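You operate a simulated robot arm through the tools that you are given. There is no shell and no other tool.

You run a simulated robot arm. Do the job below in one go: nothing can be reset, and whatever is moved stays where it is left.

## Task
Read the clamped green card in board mode, then turn the dryer knob by the chart.
Fine: switch marked board on, press read; free the clamp and put the card back in the gap of its row; the other two cards stay.
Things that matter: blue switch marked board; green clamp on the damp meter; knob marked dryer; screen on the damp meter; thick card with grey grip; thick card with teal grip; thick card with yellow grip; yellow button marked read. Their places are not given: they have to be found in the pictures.

It is judged by the outcome, as a careful person would: the job done as asked, and still so three seconds after it is handed in. It fails if anything else is knocked over, pushed out of place, dropped, spilled or broken.

## Robot
A 6-joint arm with a two-finger parallel gripper, fixed in place. Base frame: the origin is at the foot of the arm, x ahead of it, y to its left, z up; the work surface is at about z = 86.2. Units: cm, rad, N and s.
With the tool pointing down near the work surface it reaches from about 24 to 64 cm from the base axis. Its first joint turns from -1.152 to 1.152 rad. Payload 2.7 kg.
The tool frame sits at the grasp point between the pads (the TCP): z along the fingers, y along the line on which they close. The tips reach 2.3 cm beyond it. Largest opening 9.4 cm; finger width 3.8, thickness 1; the body of the gripper, 5.4 by 9.6 cm, starts 3.9 cm behind the TCP.
Orientation is that of the tool frame in the base frame, as a unit quaternion [x, y, z, w]. With the fingers straight down and closing along the base's y, the tool's x points along the base's -x, its y along +y and its z along -z.

## Interface
- The arm moves only by the tool apply_moves. Its argument "commands" is one flat list of numbers, 7 for each row, row after row: the closure, from 0 (fully open) to 1 (shut), then the shift along the base's x, y, z in units of 25 mm (1.0 is 25 mm), then the turn, a rotation vector about the base's x, y, z in units of 8 degrees (1.0 is 8 degrees). In form: [grip, x, y, z, ax, ay, az, grip, x, y, z, ax, ay, az, ...]. A call has 1 to 20 rows; each row shifts and turns the commanded pose from where the row before left it. A call with a number of a shift or a turn outside -1 to 1 is refused whole. A row lasts 0.2 s, in which the tool goes at most 5 cm and 0.15 rad; a call with a longer step from one row to the next is refused whole, and so is a gripper value outside its range. Where a pose cannot be reached the arm comes as near as it can. A force on the tool above 40 N (or 10 N above the force at the start of the call, whichever is more), or a blocked arm, ends the call early, and 0.2 s more pass. Each finger travels about 4.5 cm/s and halts on what it meets, pressing with about 42 N; the grip force reading is that of the motor and also rises with nothing between the fingers. The clock runs only during rows and for 0.2 s after the last one: add rows that do not move to give the fingers time. The reply holds the time, the measured pose of the TCP, the force on the tool along the base axes, the opening and the grip force, in the units named above and with some noise, with the torque about the TCP (base axes, N m) and any sound that the robot's microphone picked up.
- Cameras (640 x 400 px; columns grow to the right, rows downward): "scene" is fixed at [8.88, -43.79, 141.82]; the picture's right is [0.67, -0.74, 0.00], its down [-0.33, -0.30, -0.90] and it looks along [0.67, 0.60, -0.44] (base axes); focal length 337 px, centre (320, 200). "wrist" rides on the gripper at [8.6, 1.6, -7.4] in the tool frame; the picture's right is [-0.18, 0.98, 0.00], its down [-0.58, -0.11, -0.81] and it looks along [-0.79, -0.15, 0.59] (tool axes); focal length 243 px, centre (320, 200).
- get_image(camera): a new picture of that camera. The clock stands still meanwhile.
- point_at(camera, pixels): there is no depth. For up to 12 entries [column, row, z] of the newest picture of that camera ("zoom" is the newest enlarged one), the place [x, y] in the base frame at which the ray of that pixel passes the height z, good to about 0.2 cm. The clock stands still meanwhile.
- close_up(camera, box): a new picture of the part [left, top, right, bottom] of that camera's present view, enlarged. The clock stands still meanwhile.
- job_done(): hands the job in; it is judged then, once.

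Unless the task says otherwise, let go and move clear before handing in.

The tools are called after "Call:" as name(argument=value, ...) on one line, values as JSON. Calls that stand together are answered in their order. apply_moves: Moves the arm, as the interface text tells. Its arguments: {"type":"object","properties":{"commands":{"type":"array"}},"required":["commands"]} The other tools are called the same way: get_image (camera) takes a picture; point_at (camera, pixels) gives the place at which the rays of pixels pass given heights; close_up (camera, box) takes an enlarged picture of a part of a camera's view; job_done () hands the job in.

At the start:

```text
clock: 0.0
ee_pos: [38.93, -2.68, 119.91]
tool_rot: [0.001, 1.0, 0.0, 0.0]
contact_force: [-0.7, 0.4, -0.1]
wrist_torque: [-0.03, -0.01, 0.02]
grip_width: 9.4
grip_force: 0.0
```

scene: 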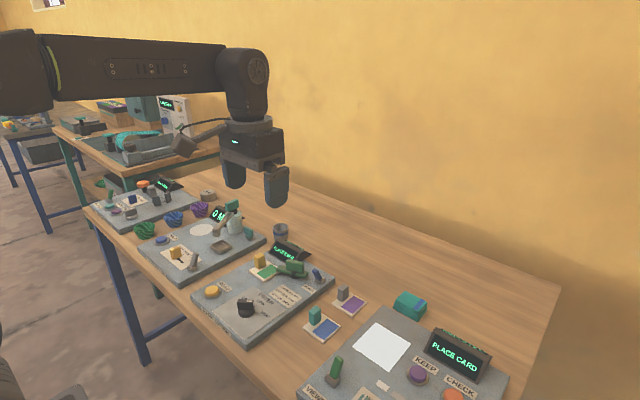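
wrist: 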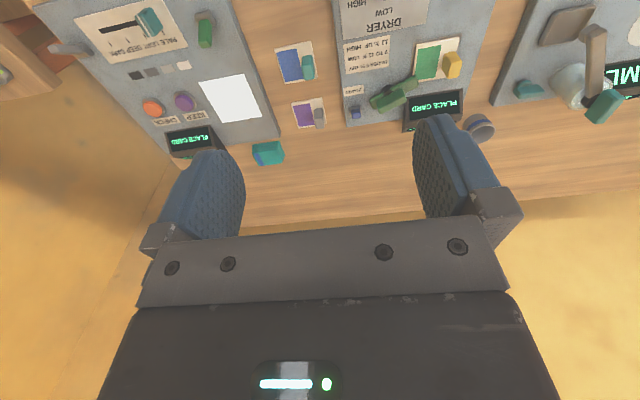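

The scene picture shows the damp meter panel around pixels (200-330, 240-345) with the green clamp near (292,267), a yellow-gripped card near (262,265), and the dryer knob near (245,308). I'll take enlarged pictures to read the labels.

Call:
close_up(camera="scene", box=[180, 225, 380, 350])

Call:
close_up(camera="wrist", box=[260, 0, 500, 150])

```text
3.20 times, centred on (280, 288) of scene
```

zoom: 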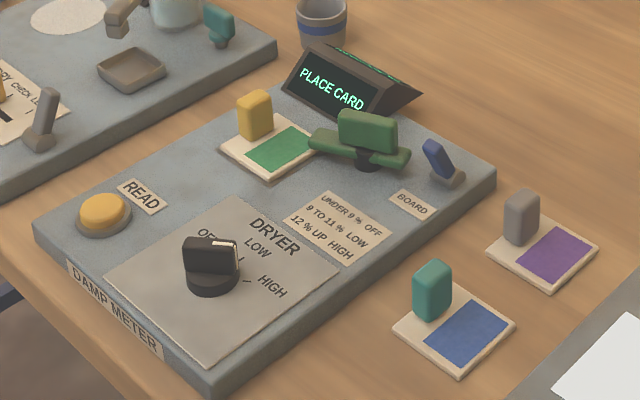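

```text
2.67 times, centred on (380, 75) of wrist
```

zoom: 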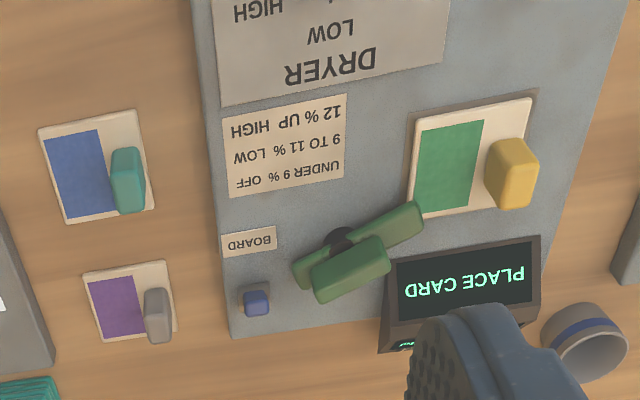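

The close-ups show the green card with yellow grip under the green swivel clamp, the board switch right of it, and the chart (under 9 % off, 9 to 11 % low, 12 % up high). Next I'll convert key pixels to base positions.

Call:
point_at(camera="zoom", pixels=[[38, 128, 86.7], [135, 110, 86.7], [155, 208, 86.7], [65, 223, 86.7], [83, 272, 86.7], [168, 260, 86.7], [178, 330, 86.7], [97, 342, 86.7], [415, 118, 89], [532, 97, 89], [408, 218, 89], [340, 242, 91]])

Call:
close_up(camera="scene", box=[235, 235, 335, 298])

Call:
close_up(camera="scene", box=[290, 270, 450, 370])

```text
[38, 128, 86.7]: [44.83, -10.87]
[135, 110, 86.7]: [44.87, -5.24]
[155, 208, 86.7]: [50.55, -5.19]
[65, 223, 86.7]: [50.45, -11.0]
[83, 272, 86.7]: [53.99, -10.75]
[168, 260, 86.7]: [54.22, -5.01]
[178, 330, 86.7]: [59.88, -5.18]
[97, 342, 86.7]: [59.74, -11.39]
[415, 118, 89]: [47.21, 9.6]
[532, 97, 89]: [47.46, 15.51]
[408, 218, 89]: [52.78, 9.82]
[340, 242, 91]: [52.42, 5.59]
```

```text
6.35 times, centred on (285, 266) of scene
```

zoom: 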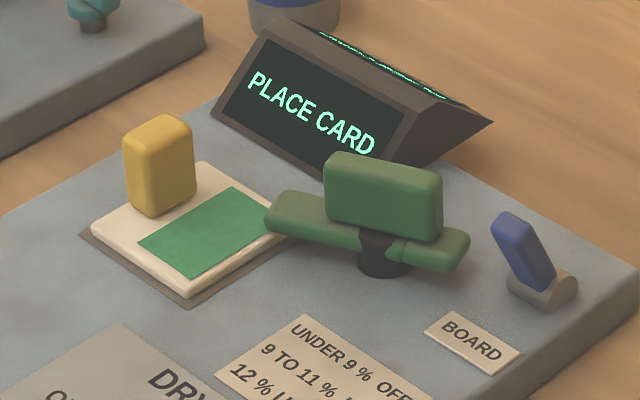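

```text
4.00 times, centred on (370, 320) of scene
```

zoom: 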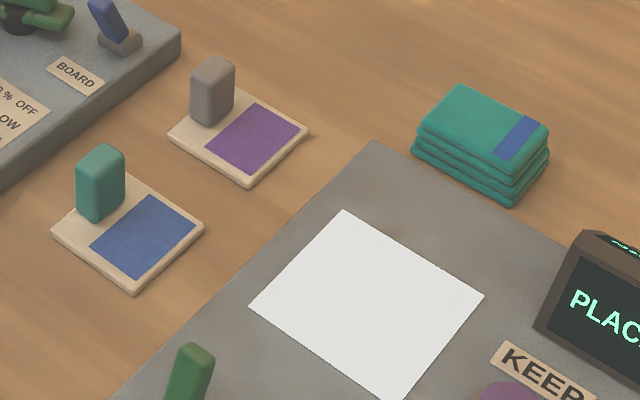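

The teal card is centred near (47.7, -8.1) and the grey card near (57.0, -8.1), spacing about 9.3 cm, so the row's gap would be one place on. I'll look at the bare table on either end of that row, around scene (286,352) and (368,281).

Call:
close_up(camera="scene", box=[220, 310, 364, 400])

Call:
close_up(camera="scene", box=[310, 235, 454, 325])

Call:
close_up(camera="wrist", box=[220, 0, 380, 100])

Call:
close_up(camera="wrist", box=[240, 80, 400, 180])

```text
4.44 times, centred on (292, 355) of scene
```

zoom: 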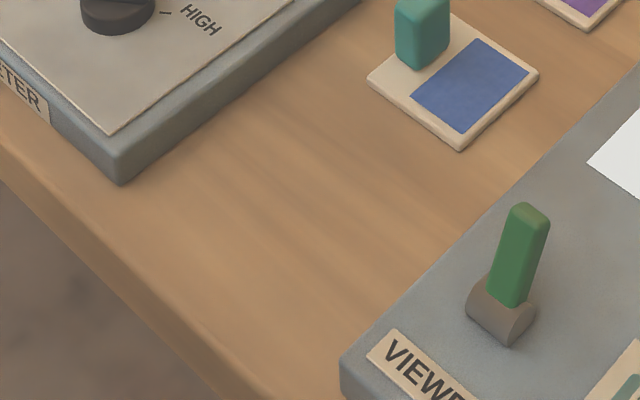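

```text
4.44 times, centred on (382, 280) of scene
```

zoom: 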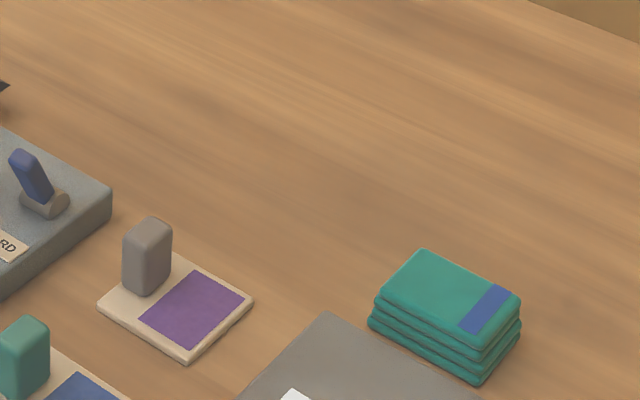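

```text
4.00 times, centred on (300, 50) of wrist
```

zoom: 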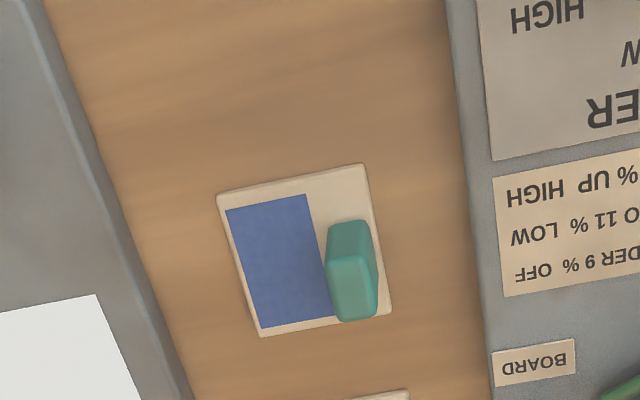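

```text
4.00 times, centred on (320, 130) of wrist
```

zoom: 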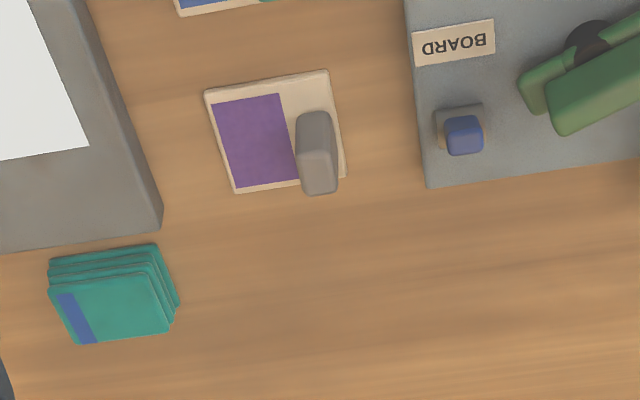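

The row lies between two panels with cards at x≈47.7 and 57.0, so the gap is at about (38.4, -8.1), bare table at scene (286,352). Now I'll triangulate the clamp, switch, button, knob and card grip from both cameras.

Call:
get_image(camera="scene")

Call:
get_image(camera="wrist")

Call:
point_at(camera="scene", pixels=[[314.6, 269.5, 88.5], [314.6, 269.5, 92.5], [320.3, 280.5, 88.5], [320.3, 280.5, 90.5], [212, 293, 88.5], [212, 291, 90.5], [246, 315, 88.5], [246, 300, 92.5], [259.5, 255, 88.5], [259.5, 255, 93], [295, 276, 88.5], [295, 276, 91]])

Call:
point_at(camera="wrist", pixels=[[355.7, 112.5, 88.5], [355.7, 112.5, 92.5], [355, 111, 88.5], [355, 111, 90.5], [387.5, 90, 88.5], [387.5, 90, 91], [452, 65, 88.5], [452, 65, 93], [397, 100, 91], [397, 100, 95]])

```text
taken
```

scene: 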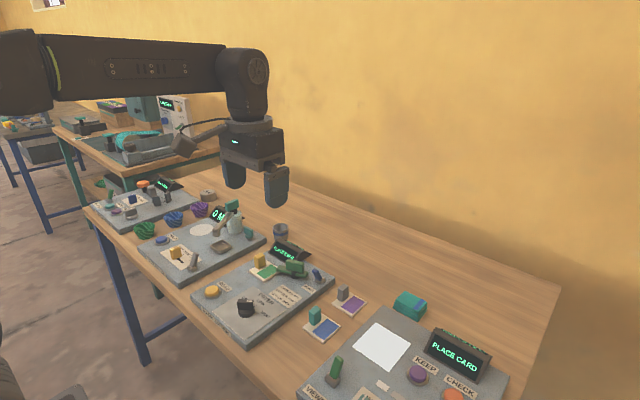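

```text
taken
```

wrist: 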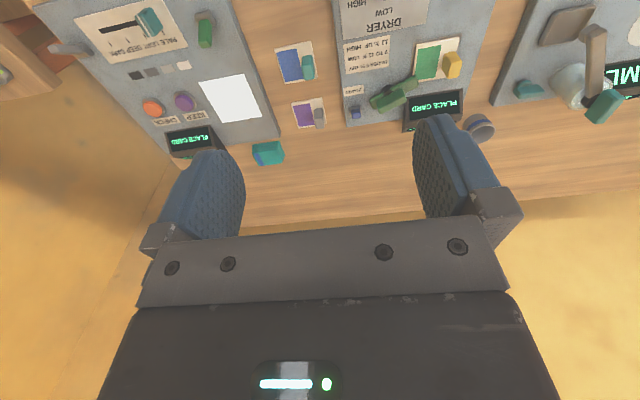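

```text
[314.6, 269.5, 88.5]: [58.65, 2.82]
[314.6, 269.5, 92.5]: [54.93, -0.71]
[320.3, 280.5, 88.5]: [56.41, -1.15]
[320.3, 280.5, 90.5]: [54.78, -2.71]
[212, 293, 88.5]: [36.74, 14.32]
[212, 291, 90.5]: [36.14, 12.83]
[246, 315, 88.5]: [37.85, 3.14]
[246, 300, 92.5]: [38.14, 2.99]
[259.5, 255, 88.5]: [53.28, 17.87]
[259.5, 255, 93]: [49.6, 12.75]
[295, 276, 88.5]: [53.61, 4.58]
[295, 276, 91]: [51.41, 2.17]
```

```text
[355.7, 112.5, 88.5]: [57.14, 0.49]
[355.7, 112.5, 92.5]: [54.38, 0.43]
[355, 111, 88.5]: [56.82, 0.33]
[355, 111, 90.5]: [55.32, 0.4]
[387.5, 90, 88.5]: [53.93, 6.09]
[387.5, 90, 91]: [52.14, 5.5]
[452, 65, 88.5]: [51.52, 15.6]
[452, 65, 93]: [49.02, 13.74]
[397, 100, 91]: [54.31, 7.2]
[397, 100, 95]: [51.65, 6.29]
```

Rough fixes: switch tip near (55.7, 0.5, 91.3), clamp pivot near (52.8, 5.6), button near (36.5, 13.5), knob near (38, 3). I'll bring the wrist camera back and lower for a closer view before touching anything.

Call:
apply_moves(commands=[0, -0.51, 0.44, -0.85, 0, 0, 0, 0, -0.51, 0.44, -0.85, 0, 0, 0, 0, -0.51, 0.44, -0.85, 0, 0, 0, 0, -0.51, 0.44, -0.85, 0, 0, 0, 0, -0.51, 0.44, -0.85, 0, 0, 0, 0, -0.51, 0.44, -0.85, 0, 0, 0, 0, -0.51, 0.44, -0.85, 0, 0, 0, 0, 0, 0, 0, 0, 0, 0])

Call:
get_image(camera="wrist")

```text
clock: 1.8
ee_pos: [29.88, 5.15, 105.17]
tool_rot: [-0.001, 1.0, 0.0, 0.0]
contact_force: [-0.1, -0.7, -0.3]
wrist_torque: [0.0, 0.01, -0.03]
grip_width: 9.41
grip_force: 0.0
```

```text
taken
```

wrist: 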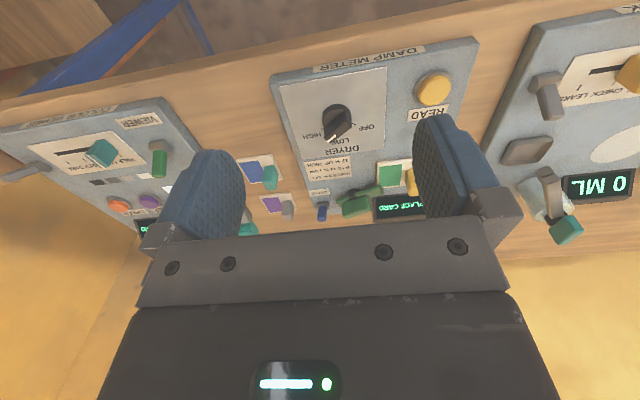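

The wrist view now shows the knob at (335,122), read button at (433,88), clamp at (360,200) and switch at (322,210). I'll enlarge these areas.

Call:
close_up(camera="wrist", box=[290, 140, 450, 240])

Call:
close_up(camera="wrist", box=[270, 40, 480, 171])

Call:
close_up(camera="scene", box=[195, 270, 275, 320])

```text
4.00 times, centred on (370, 190) of wrist
```

zoom: 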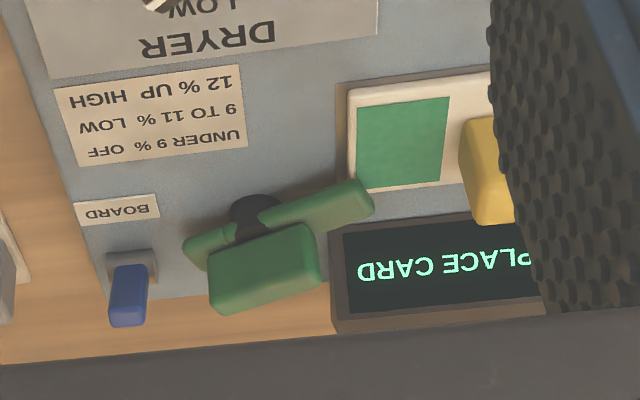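

```text
3.05 times, centred on (375, 106) of wrist
```

zoom: 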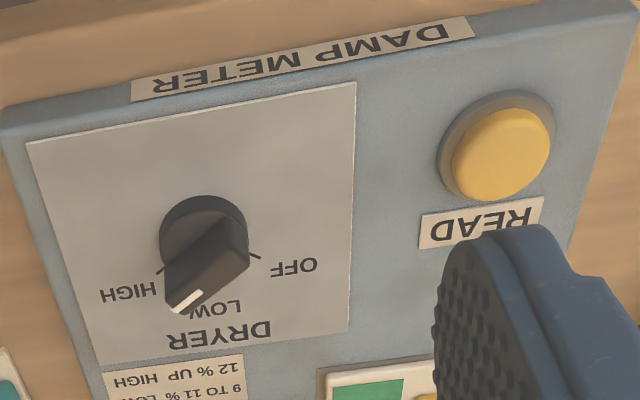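

```text
8.00 times, centred on (235, 295) of scene
```

zoom: 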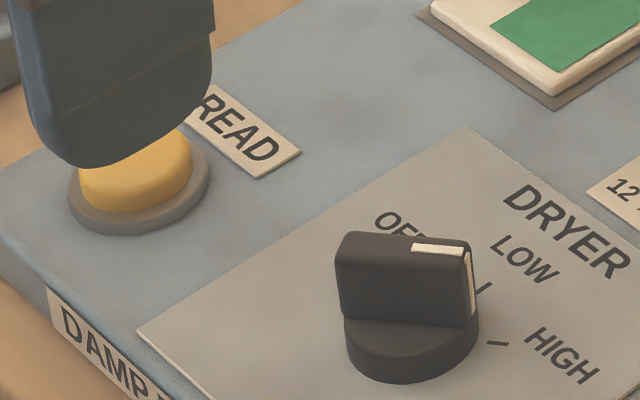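

The lever, clamp and card are clear now; I need heights and directions. I'll triangulate the panel corner, the switch, the knob pointer and the ticks.

Call:
point_at(camera="scene", pixels=[[246.2, 348, 86.2], [245.6, 341.5, 88], [245.6, 341.5, 88.5], [245.6, 341.5, 89]])

Call:
point_at(camera="wrist", pixels=[[322.5, 205.5, 88.5], [322.5, 205.5, 90], [321.75, 219, 90], [321.75, 219, 91.5], [321.75, 219, 93], [433, 90, 88.5], [433, 90, 90], [336, 120, 90], [336, 120, 91.5]])

Call:
point_at(camera="zoom", pixels=[[136, 190, 90], [136, 190, 89.5], [410, 350, 88.7], [412, 246, 92], [463, 250, 92], [345, 245, 92], [497, 343, 88.3], [485, 290, 88.3]])

```text
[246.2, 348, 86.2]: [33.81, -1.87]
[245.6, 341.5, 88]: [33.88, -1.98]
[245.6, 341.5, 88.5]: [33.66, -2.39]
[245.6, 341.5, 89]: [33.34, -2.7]
```

```text
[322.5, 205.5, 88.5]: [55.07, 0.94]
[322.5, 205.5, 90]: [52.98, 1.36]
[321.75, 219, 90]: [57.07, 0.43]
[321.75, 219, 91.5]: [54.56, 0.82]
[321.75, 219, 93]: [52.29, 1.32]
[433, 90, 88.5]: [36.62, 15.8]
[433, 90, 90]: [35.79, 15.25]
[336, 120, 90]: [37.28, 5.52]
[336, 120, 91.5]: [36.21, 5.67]
```

```text
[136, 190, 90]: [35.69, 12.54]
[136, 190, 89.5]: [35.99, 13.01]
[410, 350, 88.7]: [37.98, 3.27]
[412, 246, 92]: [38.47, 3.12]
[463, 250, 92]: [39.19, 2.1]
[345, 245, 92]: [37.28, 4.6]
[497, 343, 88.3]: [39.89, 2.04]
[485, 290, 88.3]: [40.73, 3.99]
```

Scene and wrist disagree by about 2 cm in y on the button and knob, so I must check which one is off. I'll compare both cameras on the flat teal card corners, whose height I know.

Call:
close_up(camera="wrist", box=[210, 130, 338, 210])

Call:
point_at(camera="scene", pixels=[[303, 328, 86.7], [323.75, 343, 86.7], [340.75, 327, 86.7], [331.5, 302, 86.7], [352, 316.5, 86.7], [367, 303, 86.7]])

```text
5.00 times, centred on (274, 170) of wrist
```

zoom: 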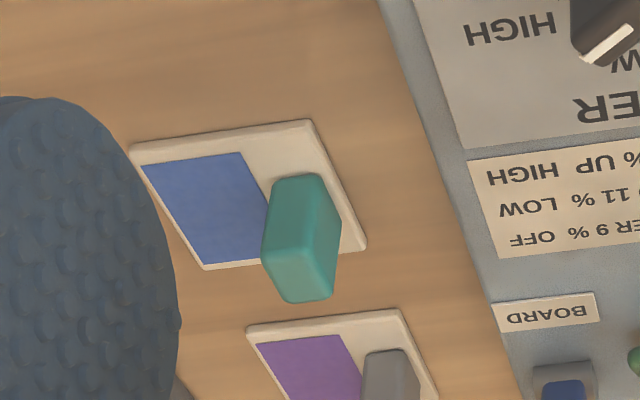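

```text
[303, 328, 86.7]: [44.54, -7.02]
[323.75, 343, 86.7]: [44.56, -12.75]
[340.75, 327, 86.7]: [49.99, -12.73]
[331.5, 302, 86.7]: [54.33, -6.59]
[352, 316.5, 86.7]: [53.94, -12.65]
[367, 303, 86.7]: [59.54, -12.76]
```

Call:
point_at(camera="zoom", pixels=[[130, 148, 86.7], [312, 120, 86.7], [367, 247, 86.7], [205, 268, 86.7], [246, 330, 86.7], [400, 310, 86.7]])

Call:
close_up(camera="scene", box=[140, 140, 300, 240])

Call:
get_image(camera="scene")

```text
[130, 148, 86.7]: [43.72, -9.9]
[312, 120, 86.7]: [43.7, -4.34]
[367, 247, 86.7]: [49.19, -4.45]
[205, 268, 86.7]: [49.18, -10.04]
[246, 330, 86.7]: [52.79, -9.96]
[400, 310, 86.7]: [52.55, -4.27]
```

```text
4.00 times, centred on (220, 190) of scene
```

zoom: 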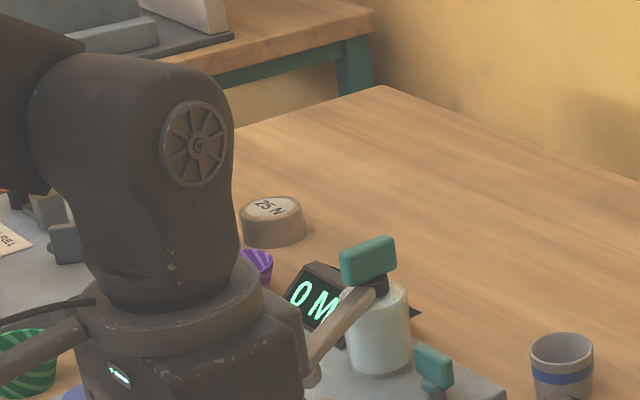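

```text
taken
```

scene: 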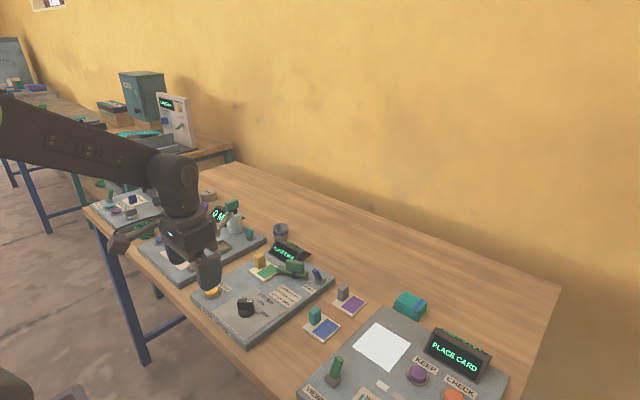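

Comparing the three views, they agree only if things lie about 2.2 cm lower than assumed: card top z≈84.5, so table ≈84.0 and panel top ≈86. With that, the switch base is near (58.1, 0.4) with the lever leaning toward -x (tip ≈ (56, 0.5, 90)), and I'll move closed fingers above and in front of it to check.

Call:
apply_moves(commands=[1, 0.83, -0.186, -0.32, 0, 0, 0, 1, 0.83, -0.186, -0.32, 0, 0, 0, 1, 0.83, -0.186, -0.32, 0, 0, 0, 1, 0.83, -0.186, -0.32, 0, 0, 0, 1, 0.83, -0.186, -0.32, 0, 0, 0, 1, 0.83, -0.186, -0.32, 0, 0, 0, 1, 0.83, -0.186, -0.32, 0, 0, 0, 1, 0.83, -0.186, -0.32, 0, 0, 0, 1, 0.83, -0.186, -0.32, 0, 0, 0, 1, 0.83, -0.186, -0.32, 0, 0, 0, 1, 0, 0, 0, 0, 0, 0])

Call:
get_image(camera="wrist")

Call:
close_up(camera="scene", box=[230, 190, 390, 290])

```text
clock: 4.2
ee_pos: [50.92, 0.33, 96.93]
tool_rot: [0.0, 1.0, 0.0, 0.0]
contact_force: [0.9, -0.1, -0.2]
wrist_torque: [0.01, 0.0, 0.02]
grip_width: 0.0
grip_force: 41.9
```

```text
taken
```

wrist: 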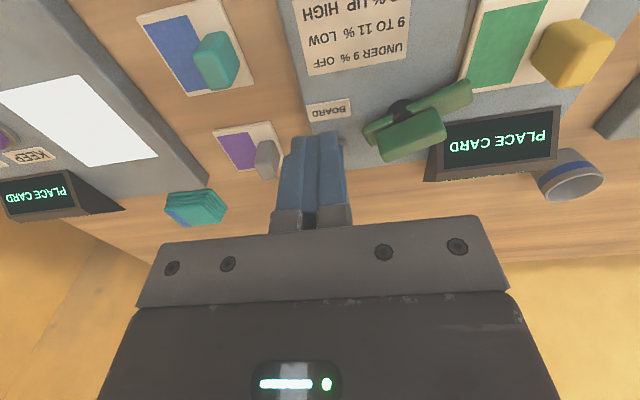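

```text
4.00 times, centred on (310, 240) of scene
```

zoom: 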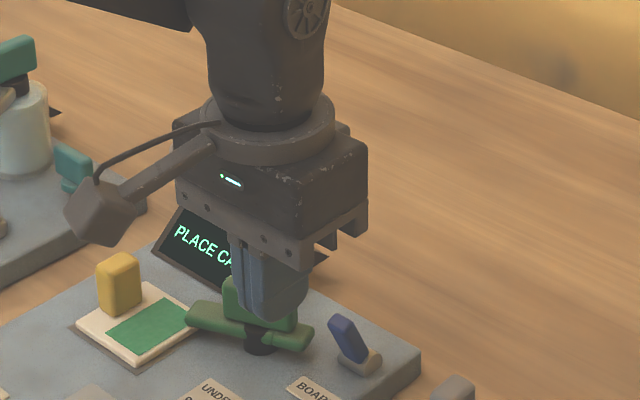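

The fingers appear in the scene exactly where predicted, so the cameras are right and the table really is lower. I'll enlarge the wrist view of the clamp, card and switch to fix them more precisely.

Call:
close_up(camera="wrist", box=[300, 20, 620, 220])

Call:
point_at(camera="wrist", pixels=[[401, 108, 86], [401, 108, 90], [372, 132, 89], [468, 90, 89], [412, 133, 92], [380, 148, 92], [443, 118, 92], [465, 85, 86.7], [480, 10, 86.7], [572, 52, 89], [590, 50, 91], [326, 108, 86]])

```text
2.00 times, centred on (460, 120) of wrist
```

zoom: 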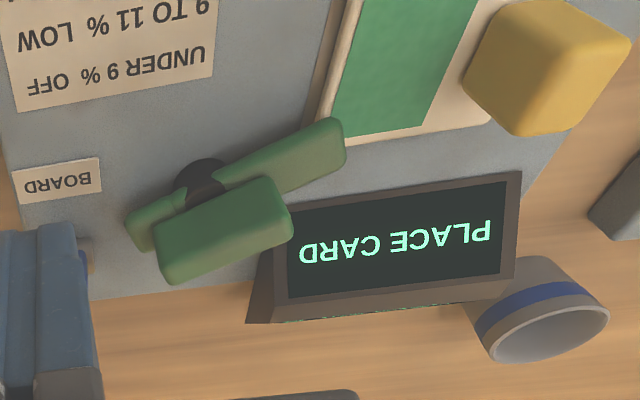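

```text
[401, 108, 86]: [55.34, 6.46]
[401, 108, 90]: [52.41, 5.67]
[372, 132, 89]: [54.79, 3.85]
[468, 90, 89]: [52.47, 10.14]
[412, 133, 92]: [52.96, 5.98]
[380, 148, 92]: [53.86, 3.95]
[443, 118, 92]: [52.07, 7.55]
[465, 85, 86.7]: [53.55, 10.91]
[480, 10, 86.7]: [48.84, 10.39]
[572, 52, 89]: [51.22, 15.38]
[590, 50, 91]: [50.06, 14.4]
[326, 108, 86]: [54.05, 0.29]
```

Fixes now: clamp pivot ≈ (55.3, 6.5), handle z≈88.8–91, long arm over the card's near corner at (54, 10.5). First the switch: I lower the closed fingers to tips ≈88 in front of the lever (wrist zoom (85,255) region) and check clearance.

Call:
apply_moves(commands=[1, 0, 0.04, -0.66, 0, 0, 0, 1, 0, 0, -0.66, 0, 0, 0, 1, 0, 0, -0.66, 0, 0, 0, 1, 0, 0, -0.66, 0, 0, 0, 1, 0, 0, 0, 0, 0, 0])

Call:
close_up(camera="scene", box=[260, 220, 372, 290])

Call:
point_at(camera="wrist", pixels=[[437.5, 123, 86.2], [560, 106, 86.2]])

```text
clock: 5.4
ee_pos: [50.84, 0.31, 90.44]
tool_rot: [0.0, 1.0, 0.0, 0.0]
contact_force: [-0.4, -0.1, 0.1]
wrist_torque: [-0.01, 0.0, 0.01]
grip_width: 0.0
grip_force: 41.7
```

```text
5.71 times, centred on (316, 255) of scene
```

zoom: 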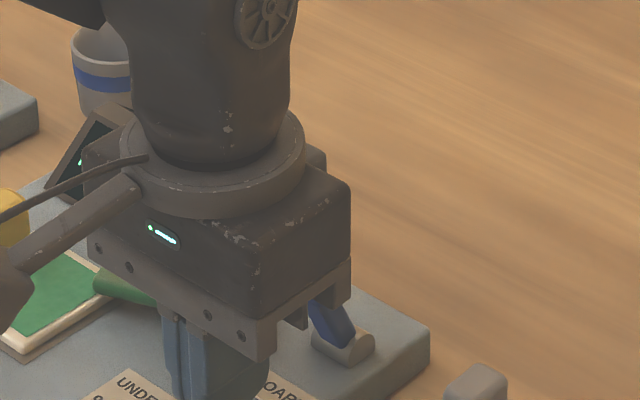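

```text
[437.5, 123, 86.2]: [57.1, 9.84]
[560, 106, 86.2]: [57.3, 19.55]
```

The fingers are down, clear of everything, with the blue lever ahead at zoom (330,320). Now I push along +x slowly to flip it.

Call:
apply_moves(commands=[1, 0.3, 0, 0, 0, 0, 0, 1, 0.3, 0, 0, 0, 0, 0, 1, 0.3, 0, 0, 0, 0, 0, 1, 0.3, 0, 0, 0, 0, 0, 1, 0.3, 0, 0, 0, 0, 0, 1, 0.3, 0, 0, 0, 0, 0, 1, 0.3, 0, 0, 0, 0, 0, 1, 0.3, 0, 0, 0, 0, 0])

Call:
close_up(camera="scene", box=[260, 220, 372, 290])

```text
clock: 7.3
ee_pos: [56.47, 0.35, 90.35]
tool_rot: [0.0, 1.0, 0.0, -0.009]
contact_force: [-10.7, 1.2, 7.8]
wrist_torque: [0.07, 0.07, 0.0]
grip_width: 0.01
grip_force: 41.8
heard: click
stopped in row 8: the force on the tool passed its limit at 42 N (the readings are from after the stop); the commanded pose is now the measured one
```

```text
5.71 times, centred on (316, 255) of scene
```

zoom: 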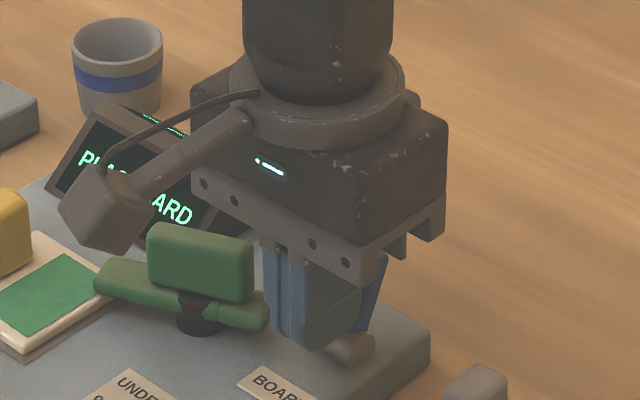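

A click was heard and the lever now leans away (blue edge at zoom (375,290)). I'll back off along -x, then rise and go toward the read button.

Call:
apply_moves(commands=[1, -0.4, 0, 0, 0, 0, 0, 1, -0.5, 0, 0, 0, 0, 0, 1, -0.5, 0, 0.2, 0, 0, 0, 1, -0.5, 0, 0.6, 0, 0, 0, 1, -0.5, 0.3, 0.9, 0, 0, 0, 1, -0.8, 0.5, 0.6, 0, 0, 0, 1, -0.8, 0.5, 0.3, 0, 0, 0, 1, 0, 0, 0, 0, 0, 0])

Call:
get_image(camera="wrist")

Call:
close_up(camera="scene", box=[190, 225, 350, 325])

```text
clock: 9.1
ee_pos: [46.45, 3.64, 97.0]
tool_rot: [0.001, 1.0, 0.001, -0.008]
contact_force: [-0.3, 0.8, 0.1]
wrist_torque: [0.0, 0.0, 0.01]
grip_width: 0.0
grip_force: 42.5
```

```text
taken
```

wrist: 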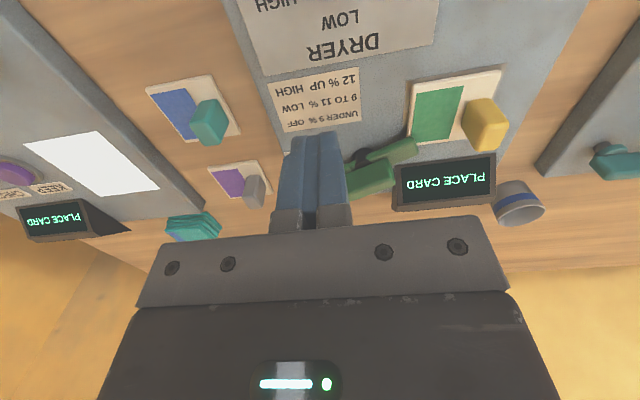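

```text
4.00 times, centred on (270, 275) of scene
```

zoom: 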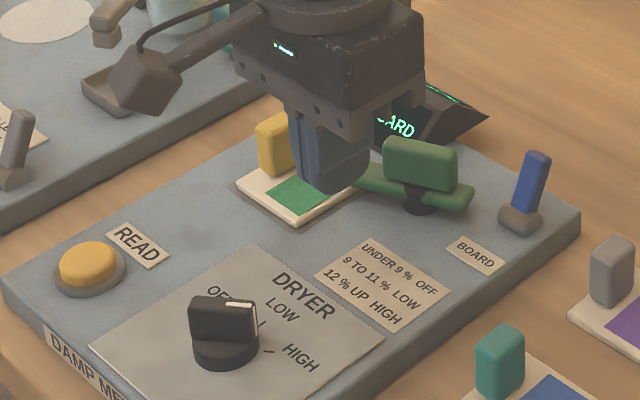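

The switch has flipped (blue lever upright-away at zoom (535,180)), and the screen still says PLACE CARD. Next I straighten the slight tilt and move over the yellow read button at about (37.6, 16.2).

Call:
apply_moves(commands=[1, -0.506, 0.72, 0, 0, -0.115, 0, 1, -0.506, 0.72, 0, 0, 0, 0, 1, -0.506, 0.72, 0, 0, 0, 0, 1, -0.506, 0.72, -0.2, 0, 0, 0, 1, -0.506, 0.72, -0.3, 0, 0, 0, 1, -0.506, 0.72, -0.4, 0, 0, 0, 1, -0.506, 0.72, -0.4, 0, 0, 0, 1, 0, 0, 0, 0, 0, 0])

Call:
get_image(camera="wrist")

Call:
close_up(camera="scene", box=[170, 235, 314, 325])

```text
clock: 10.9
ee_pos: [37.67, 16.24, 93.67]
tool_rot: [0.0, 1.0, 0.0, 0.001]
contact_force: [-0.5, -0.1, -0.4]
wrist_torque: [0.0, 0.01, 0.01]
grip_width: 0.0
grip_force: 41.9
```

```text
taken
```

wrist: 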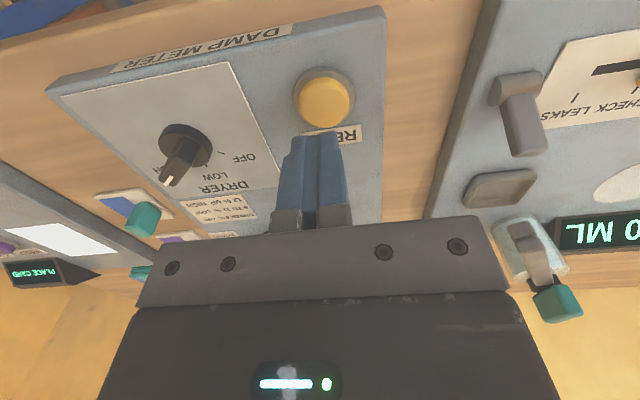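

```text
4.44 times, centred on (242, 280) of scene
```

zoom: 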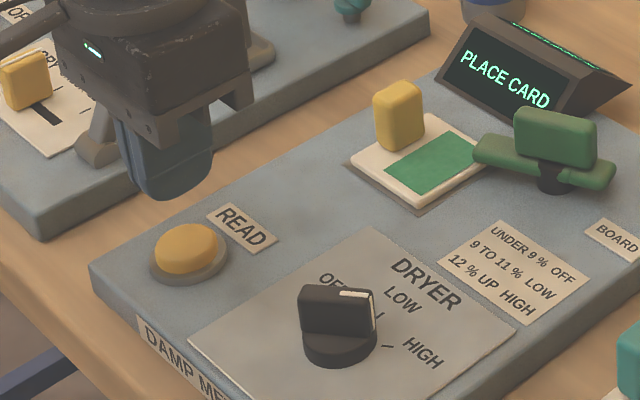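

The fingers are above the button: projecting straight down lands within 1 px of the button centre at zoom (187,247). I lower slowly and press in small steps.

Call:
apply_moves(commands=[1, -0.05, 0.05, -0.4, 0, 0, 0, 1, 0, 0, -0.4, 0, 0, 0, 1, 0, 0, -0.4, 0, 0, 0, 1, 0, 0, -0.2, 0, 0, 0, 1, 0, 0, -0.1, 0, 0, 0, 1, 0, 0, -0.1, 0, 0, 0, 1, 0, 0, -0.1, 0, 0, 0])

```text
clock: 12.5
ee_pos: [37.59, 16.49, 89.38]
tool_rot: [0.0, 1.0, 0.0, 0.0]
contact_force: [0.2, 0.7, 2.4]
wrist_torque: [0.0, 0.01, -0.02]
grip_width: 0.0
grip_force: 41.9
heard: click
```

A click was heard at TCP z=89.4 with 2.4 N, so the button went down. I'll look at the screen before lifting.

Call:
close_up(camera="scene", box=[170, 235, 314, 325])

Call:
close_up(camera="scene", box=[260, 230, 324, 270])

```text
4.44 times, centred on (242, 280) of scene
```

zoom: 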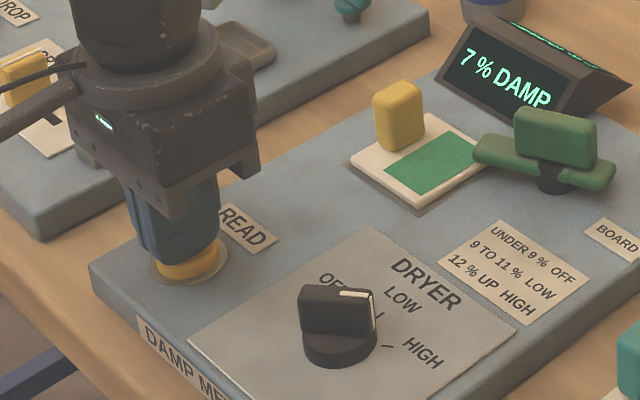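

```text
10.00 times, centred on (292, 250) of scene
```

zoom: 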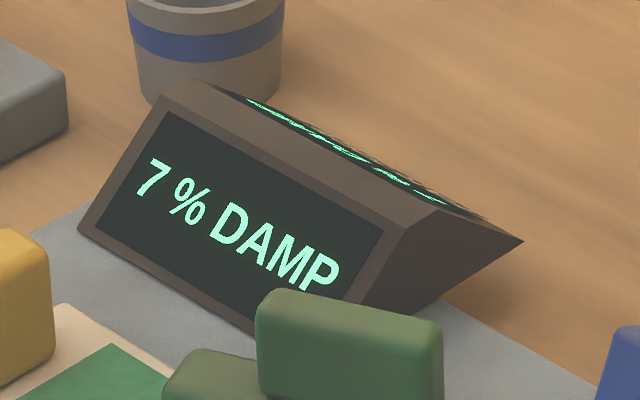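

The screen reads 7 % DAMP, which by the chart (under 9 %) means OFF. I lift off the button and move back to view the knob and clamp.

Call:
apply_moves(commands=[1, 0, 0, 0.4, 0, 0, 0, 1, 0, 0, 0.8, 0, 0, 0, 1, -0.3, 0, 0.9, 0, 0, 0, 1, -0.6, -0.6, 0.9, 0, 0, 0, 1, -0.6, -0.8, 0.6, 0, 0, 0, 1, -0.6, -0.8, 0.4, 0, 0, 0, 1, -0.4, -0.8, 0.2, 0, 0, 0, 1, 0, 0, 0, 0, 0, 0])

Call:
get_image(camera="wrist")

Call:
close_up(camera="scene", box=[205, 280, 285, 330])

```text
clock: 14.3
ee_pos: [31.43, 8.98, 99.86]
tool_rot: [-0.001, 1.0, 0.0, 0.001]
contact_force: [-0.5, -0.3, -0.9]
wrist_torque: [0.0, 0.02, -0.02]
grip_width: 0.0
grip_force: 42.3
```

```text
taken
```

wrist: 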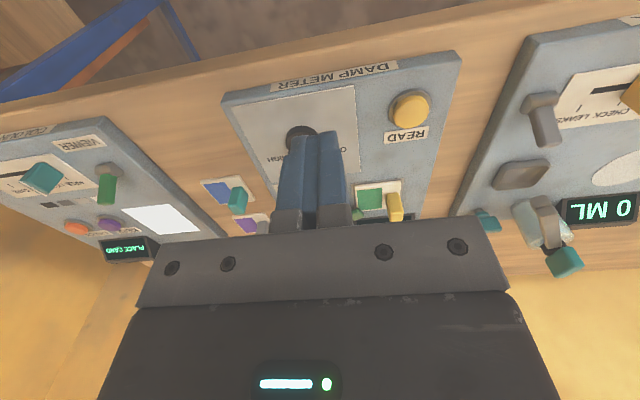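

```text
8.00 times, centred on (245, 305) of scene
```

zoom: 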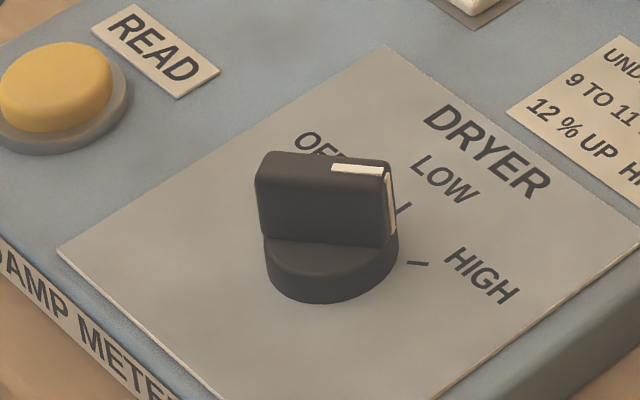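

I'll map the dial: disc centre at zoom (330,256), low tick (402,210), high tick (417,263), pointer end (388,200), plus the label positions.

Call:
point_at(camera="zoom", pixels=[[330, 256, 86.1], [402, 210, 86.1], [417, 263, 86.1], [448, 180, 86.1], [483, 275, 86.1], [320, 143, 86.1], [322, 166, 89.5], [388, 170, 89.5], [258, 163, 89.5], [330, 169, 89.5], [384, 247, 87.2], [258, 232, 87.2]])

Call:
close_up(camera="wrist", box=[230, 80, 390, 180])

```text
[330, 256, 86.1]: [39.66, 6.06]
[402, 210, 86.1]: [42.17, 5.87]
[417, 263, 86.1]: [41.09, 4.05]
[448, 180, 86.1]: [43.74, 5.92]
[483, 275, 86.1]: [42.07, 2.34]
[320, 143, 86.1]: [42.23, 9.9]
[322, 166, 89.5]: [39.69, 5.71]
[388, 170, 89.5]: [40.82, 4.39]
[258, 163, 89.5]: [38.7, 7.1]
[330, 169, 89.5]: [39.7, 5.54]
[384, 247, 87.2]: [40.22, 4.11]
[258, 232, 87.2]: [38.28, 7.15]
```

```text
4.00 times, centred on (310, 130) of wrist
```

zoom: 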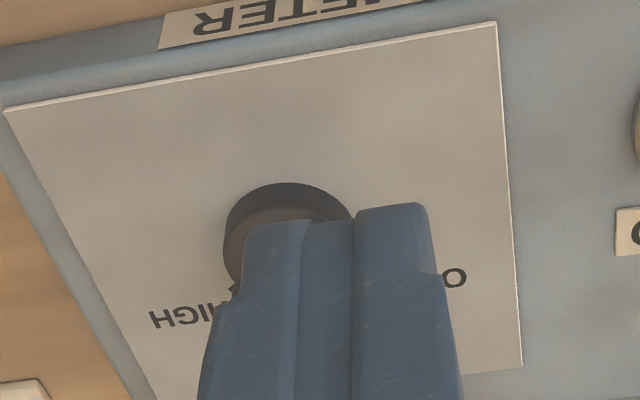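

The knob centre is near (39.65, 6.0); low tick is straight +x, high tick at about -55°, and the off label at about +56°; the pointer is now near high. I'll go above the knob turned -55° with fingers half open and look down.

Call:
apply_moves(commands=[0.47, 0.47, -0.17, -0.163, 0, 0, -0.982, 0.47, 0.47, -0.17, -0.163, 0, 0, -0.982, 0.47, 0.47, -0.17, -0.163, 0, 0, -0.982, 0.47, 0.47, -0.17, -0.163, 0, 0, -0.982, 0.47, 0.47, -0.17, -0.163, 0, 0, -0.982, 0.47, 0.47, -0.17, -0.163, 0, 0, -0.982, 0.47, 0.47, -0.17, -0.163, 0, 0, -0.982, 0.47, 0, 0, 0, 0, 0, 0, 0.47, 0, 0, 0, 0, 0, 0])

Call:
get_image(camera="wrist")

Call:
close_up(camera="scene", box=[185, 255, 313, 335])

```text
clock: 16.3
ee_pos: [39.42, 5.99, 96.98]
tool_rot: [0.462, 0.887, -0.001, 0.0]
contact_force: [0.3, 0.4, 0.0]
wrist_torque: [0.0, 0.0, 0.0]
grip_width: 4.98
grip_force: 0.1
```

```text
taken
```

wrist: 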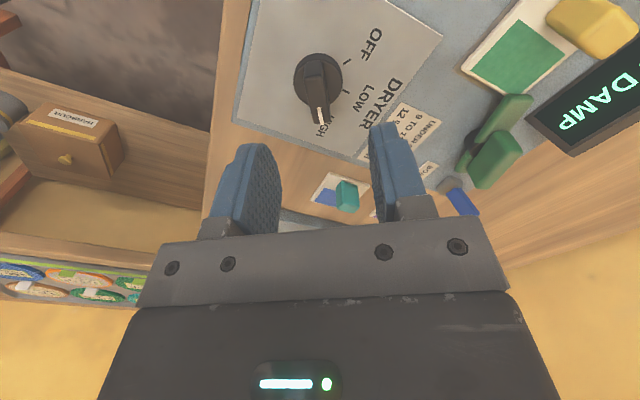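

```text
5.00 times, centred on (249, 295) of scene
```

zoom: 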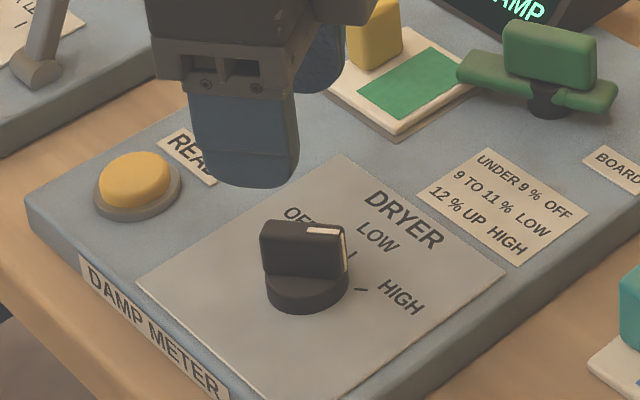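

The wrist view now shows the knob at (318,80) with its white pointer toward (320,118), and OFF/LOW/HIGH labels. I'll enlarge it and measure the angles.

Call:
close_up(camera="wrist", box=[240, 20, 400, 120])

Call:
close_up(camera="wrist", box=[280, 40, 376, 100])

```text
4.00 times, centred on (320, 70) of wrist
```

zoom: 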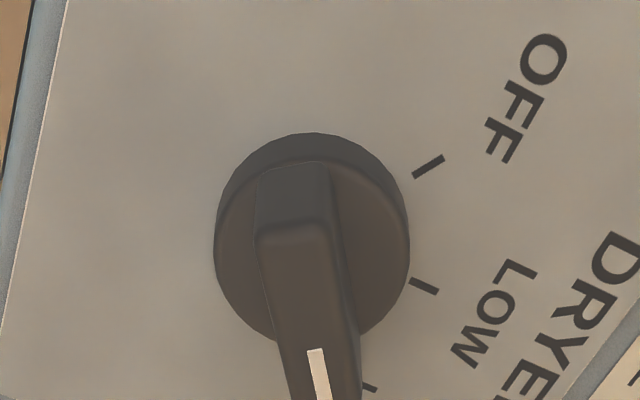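

```text
6.67 times, centred on (328, 70) of wrist
```

zoom: 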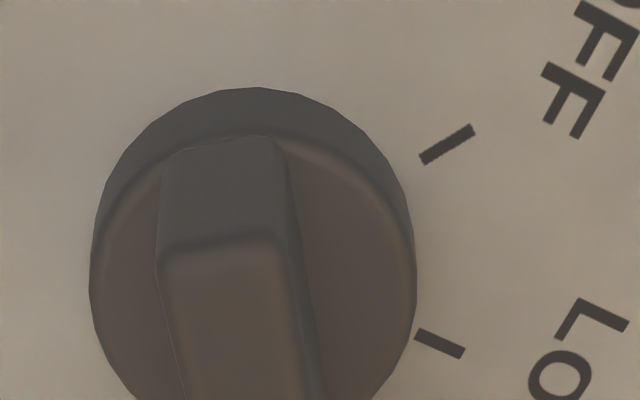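

Call:
close_up(camera="wrist", box=[256, 45, 384, 125])

```text
5.00 times, centred on (320, 85) of wrist
```

zoom: 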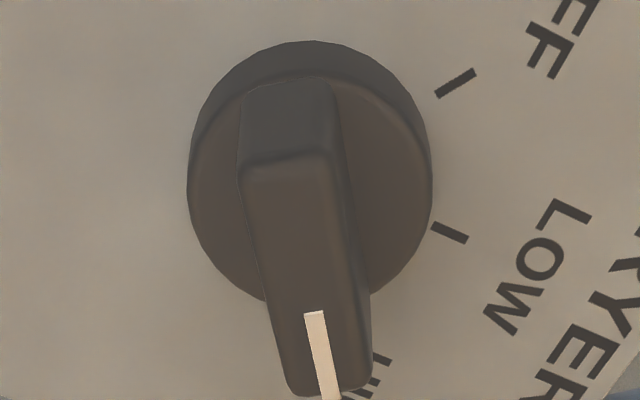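

Call:
point_at(camera="zoom", pixels=[[437, 95, 86.1], [475, 70, 86.1], [432, 225, 86.1], [467, 240, 86.1], [382, 358, 86.1], [315, 313, 89.3], [331, 396, 89.3], [287, 163, 89.3], [330, 388, 89.3], [242, 170, 89.3], [333, 160, 89.3], [310, 190, 87.2]])

```text
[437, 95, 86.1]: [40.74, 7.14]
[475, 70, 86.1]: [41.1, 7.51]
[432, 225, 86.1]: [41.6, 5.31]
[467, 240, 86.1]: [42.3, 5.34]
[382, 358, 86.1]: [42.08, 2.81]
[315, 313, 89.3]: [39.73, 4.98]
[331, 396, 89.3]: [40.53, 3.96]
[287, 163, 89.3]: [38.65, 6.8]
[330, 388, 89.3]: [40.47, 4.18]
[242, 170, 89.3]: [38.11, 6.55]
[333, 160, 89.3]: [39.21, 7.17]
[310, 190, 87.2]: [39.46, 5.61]
```

The panel plate is at z≈86.5, knob centre ≈ (39.4, 5.6), bar top ≈89.6, bar pointing at about -55° (at HIGH), off tick at about +53°. I descend with the fingers straddling the bar and then close.

Call:
apply_moves(commands=[0.47, 0.012, -0.148, -0.668, 0, 0, 0, 0.47, 0, 0, -0.668, 0, 0, 0, 0.47, 0, 0, -0.668, 0, 0, 0, 0.47, 0, 0, -0.668, 0, 0, 0, 0.47, 0, 0, 0, 0, 0, 0])

Call:
get_image(camera="wrist")

Call:
close_up(camera="scene", box=[185, 255, 313, 335])

```text
clock: 17.5
ee_pos: [39.51, 5.69, 90.25]
tool_rot: [0.463, 0.887, 0.0, 0.001]
contact_force: [-0.4, 0.0, -0.1]
wrist_torque: [-0.02, 0.0, 0.02]
grip_width: 4.97
grip_force: 0.0
```

```text
taken
```

wrist: 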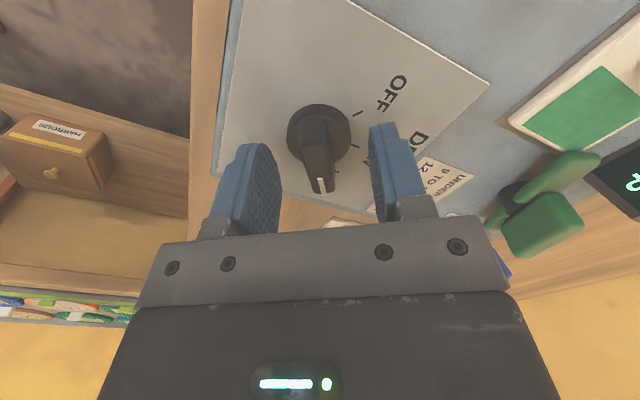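

```text
5.00 times, centred on (249, 295) of scene
```

zoom: 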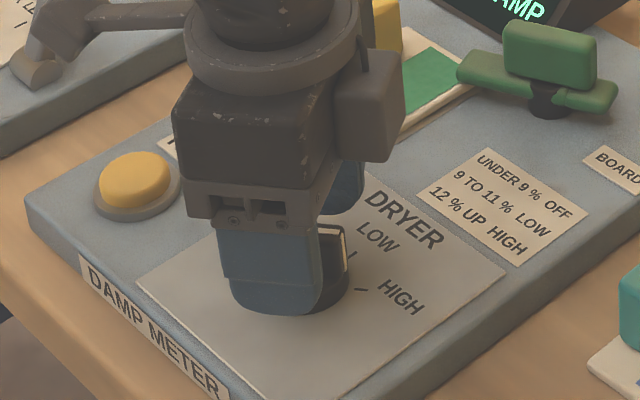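

The fingers straddle the bar. I'll check its centring in a close-up before closing.

Call:
close_up(camera="wrist", box=[256, 90, 416, 190])

```text
4.00 times, centred on (336, 140) of wrist
```

zoom: 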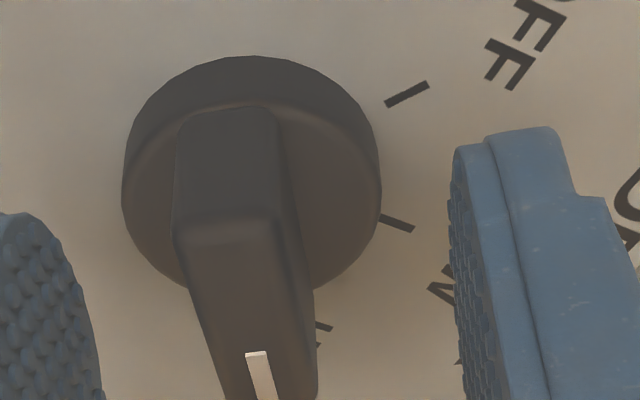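

Call:
point_at(camera="zoom", pixels=[[388, 103, 86.5], [427, 84, 86.5], [382, 217, 86.5], [412, 230, 86.5], [316, 324, 86.5], [333, 328, 86.5], [176, 235, 89.6], [279, 222, 89.6], [247, 354, 89.6], [268, 352, 89.6], [251, 170, 87.5], [228, 390, 89.6]])

```text
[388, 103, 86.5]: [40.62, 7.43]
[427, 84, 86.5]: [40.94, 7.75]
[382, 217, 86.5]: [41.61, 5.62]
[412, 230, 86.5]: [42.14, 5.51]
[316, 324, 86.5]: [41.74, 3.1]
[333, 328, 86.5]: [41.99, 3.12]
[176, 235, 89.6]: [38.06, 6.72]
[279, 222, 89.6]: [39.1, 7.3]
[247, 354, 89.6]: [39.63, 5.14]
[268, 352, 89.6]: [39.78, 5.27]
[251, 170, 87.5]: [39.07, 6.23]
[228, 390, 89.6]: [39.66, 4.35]
```

The knob centre comes out at (39.39, 5.58), 0.15 cm from the tool point; I trim that and close on the bar.

Call:
apply_moves(commands=[0.6, -0.045, -0.04, 0, 0, 0, 0, 0.8, 0, 0, 0, 0, 0, 0, 1, 0, 0, 0, 0, 0, 0, 1, 0, 0, 0, 0, 0, 0, 1, 0, 0, 0, 0, 0, 0])

```text
clock: 18.7
ee_pos: [39.48, 5.5, 90.23]
tool_rot: [0.462, 0.887, -0.001, 0.0]
contact_force: [4.7, 2.5, -5.1]
wrist_torque: [-0.1, -0.15, 0.05]
grip_width: 1.3
grip_force: 44.9
```

The bar is gripped (1.3 cm wide, small forces). I turn counterclockwise 24° first and check forces.

Call:
apply_moves(commands=[1, 0, 0, 0, 0, 0, 0.6, 1, 0, 0, 0, 0, 0, 0.6, 1, 0, 0, 0, 0, 0, 0.6, 1, 0, 0, 0, 0, 0, 0.6, 1, 0, 0, 0, 0, 0, 0.6])

```text
clock: 19.9
ee_pos: [39.48, 5.54, 90.19]
tool_rot: [0.265, 0.964, -0.001, 0.001]
contact_force: [-1.4, 2.3, 2.6]
wrist_torque: [-0.24, -0.55, 0.0]
grip_width: 1.3
grip_force: 44.8
```

Turning works with low force (yaw now about -31°). I continue another 64°.

Call:
apply_moves(commands=[1, 0, 0, 0, 0, 0, 0.8, 1, 0, 0, 0, 0, 0, 0.8, 1, 0, 0, 0, 0, 0, 0.8, 1, 0, 0, 0, 0, 0, 0.8, 1, 0, 0, 0, 0, 0, 0.8, 1, 0, 0, 0, 0, 0, 0.8, 1, 0, 0, 0, 0, 0, 0.8, 1, 0, 0, 0, 0, 0, 0.8, 1, 0, 0, 0, 0, 0, 0.8, 1, 0, 0, 0, 0, 0, 0.8])

Call:
close_up(camera="scene", box=[185, 255, 313, 335])

Call:
get_image(camera="wrist")

```text
clock: 22.1
ee_pos: [39.42, 5.41, 90.33]
tool_rot: [-0.285, 0.959, 0.0, 0.0]
contact_force: [6.7, -3.0, -5.5]
wrist_torque: [-0.27, 0.29, 0.03]
grip_width: 1.26
grip_force: 45.3
```

```text
5.00 times, centred on (249, 295) of scene
```

zoom: 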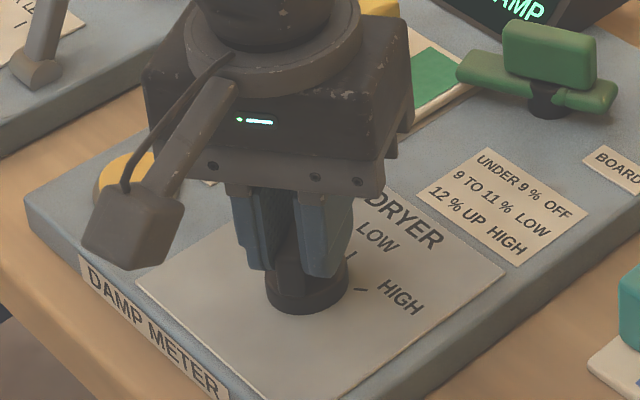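

```text
taken
```

wrist: 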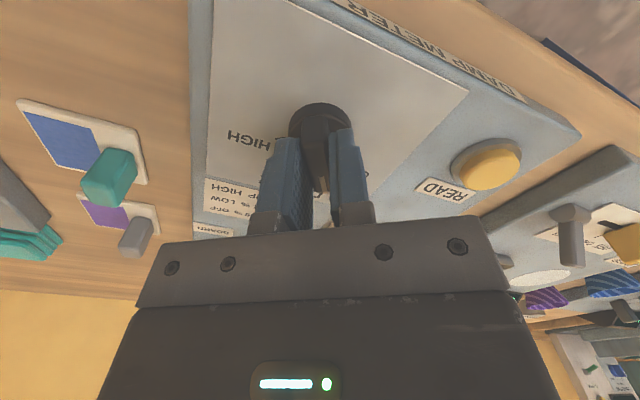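

Yaw is about +33°, and the knob follows. I turn the remaining 22° to reach OFF.

Call:
apply_moves(commands=[1, 0, 0, 0, 0, 0, 0.68, 1, 0, 0, 0, 0, 0, 0.68, 1, 0, 0, 0, 0, 0, 0.68, 1, 0, 0, 0, 0, 0, 0.68, 1, 0, 0, 0, 0, 0, 0])

Call:
get_image(camera="wrist")

```text
clock: 23.3
ee_pos: [39.45, 5.44, 90.27]
tool_rot: [-0.461, 0.887, 0.0, 0.0]
contact_force: [10.4, -9.5, -15.9]
wrist_torque: [0.09, -0.38, -0.01]
grip_width: 1.29
grip_force: 45.0
```

```text
taken
```

wrist: 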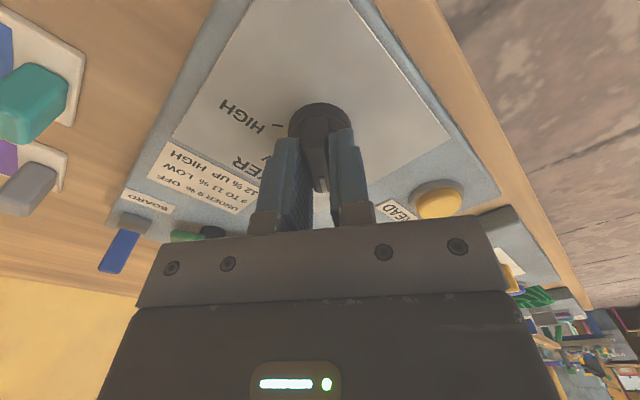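

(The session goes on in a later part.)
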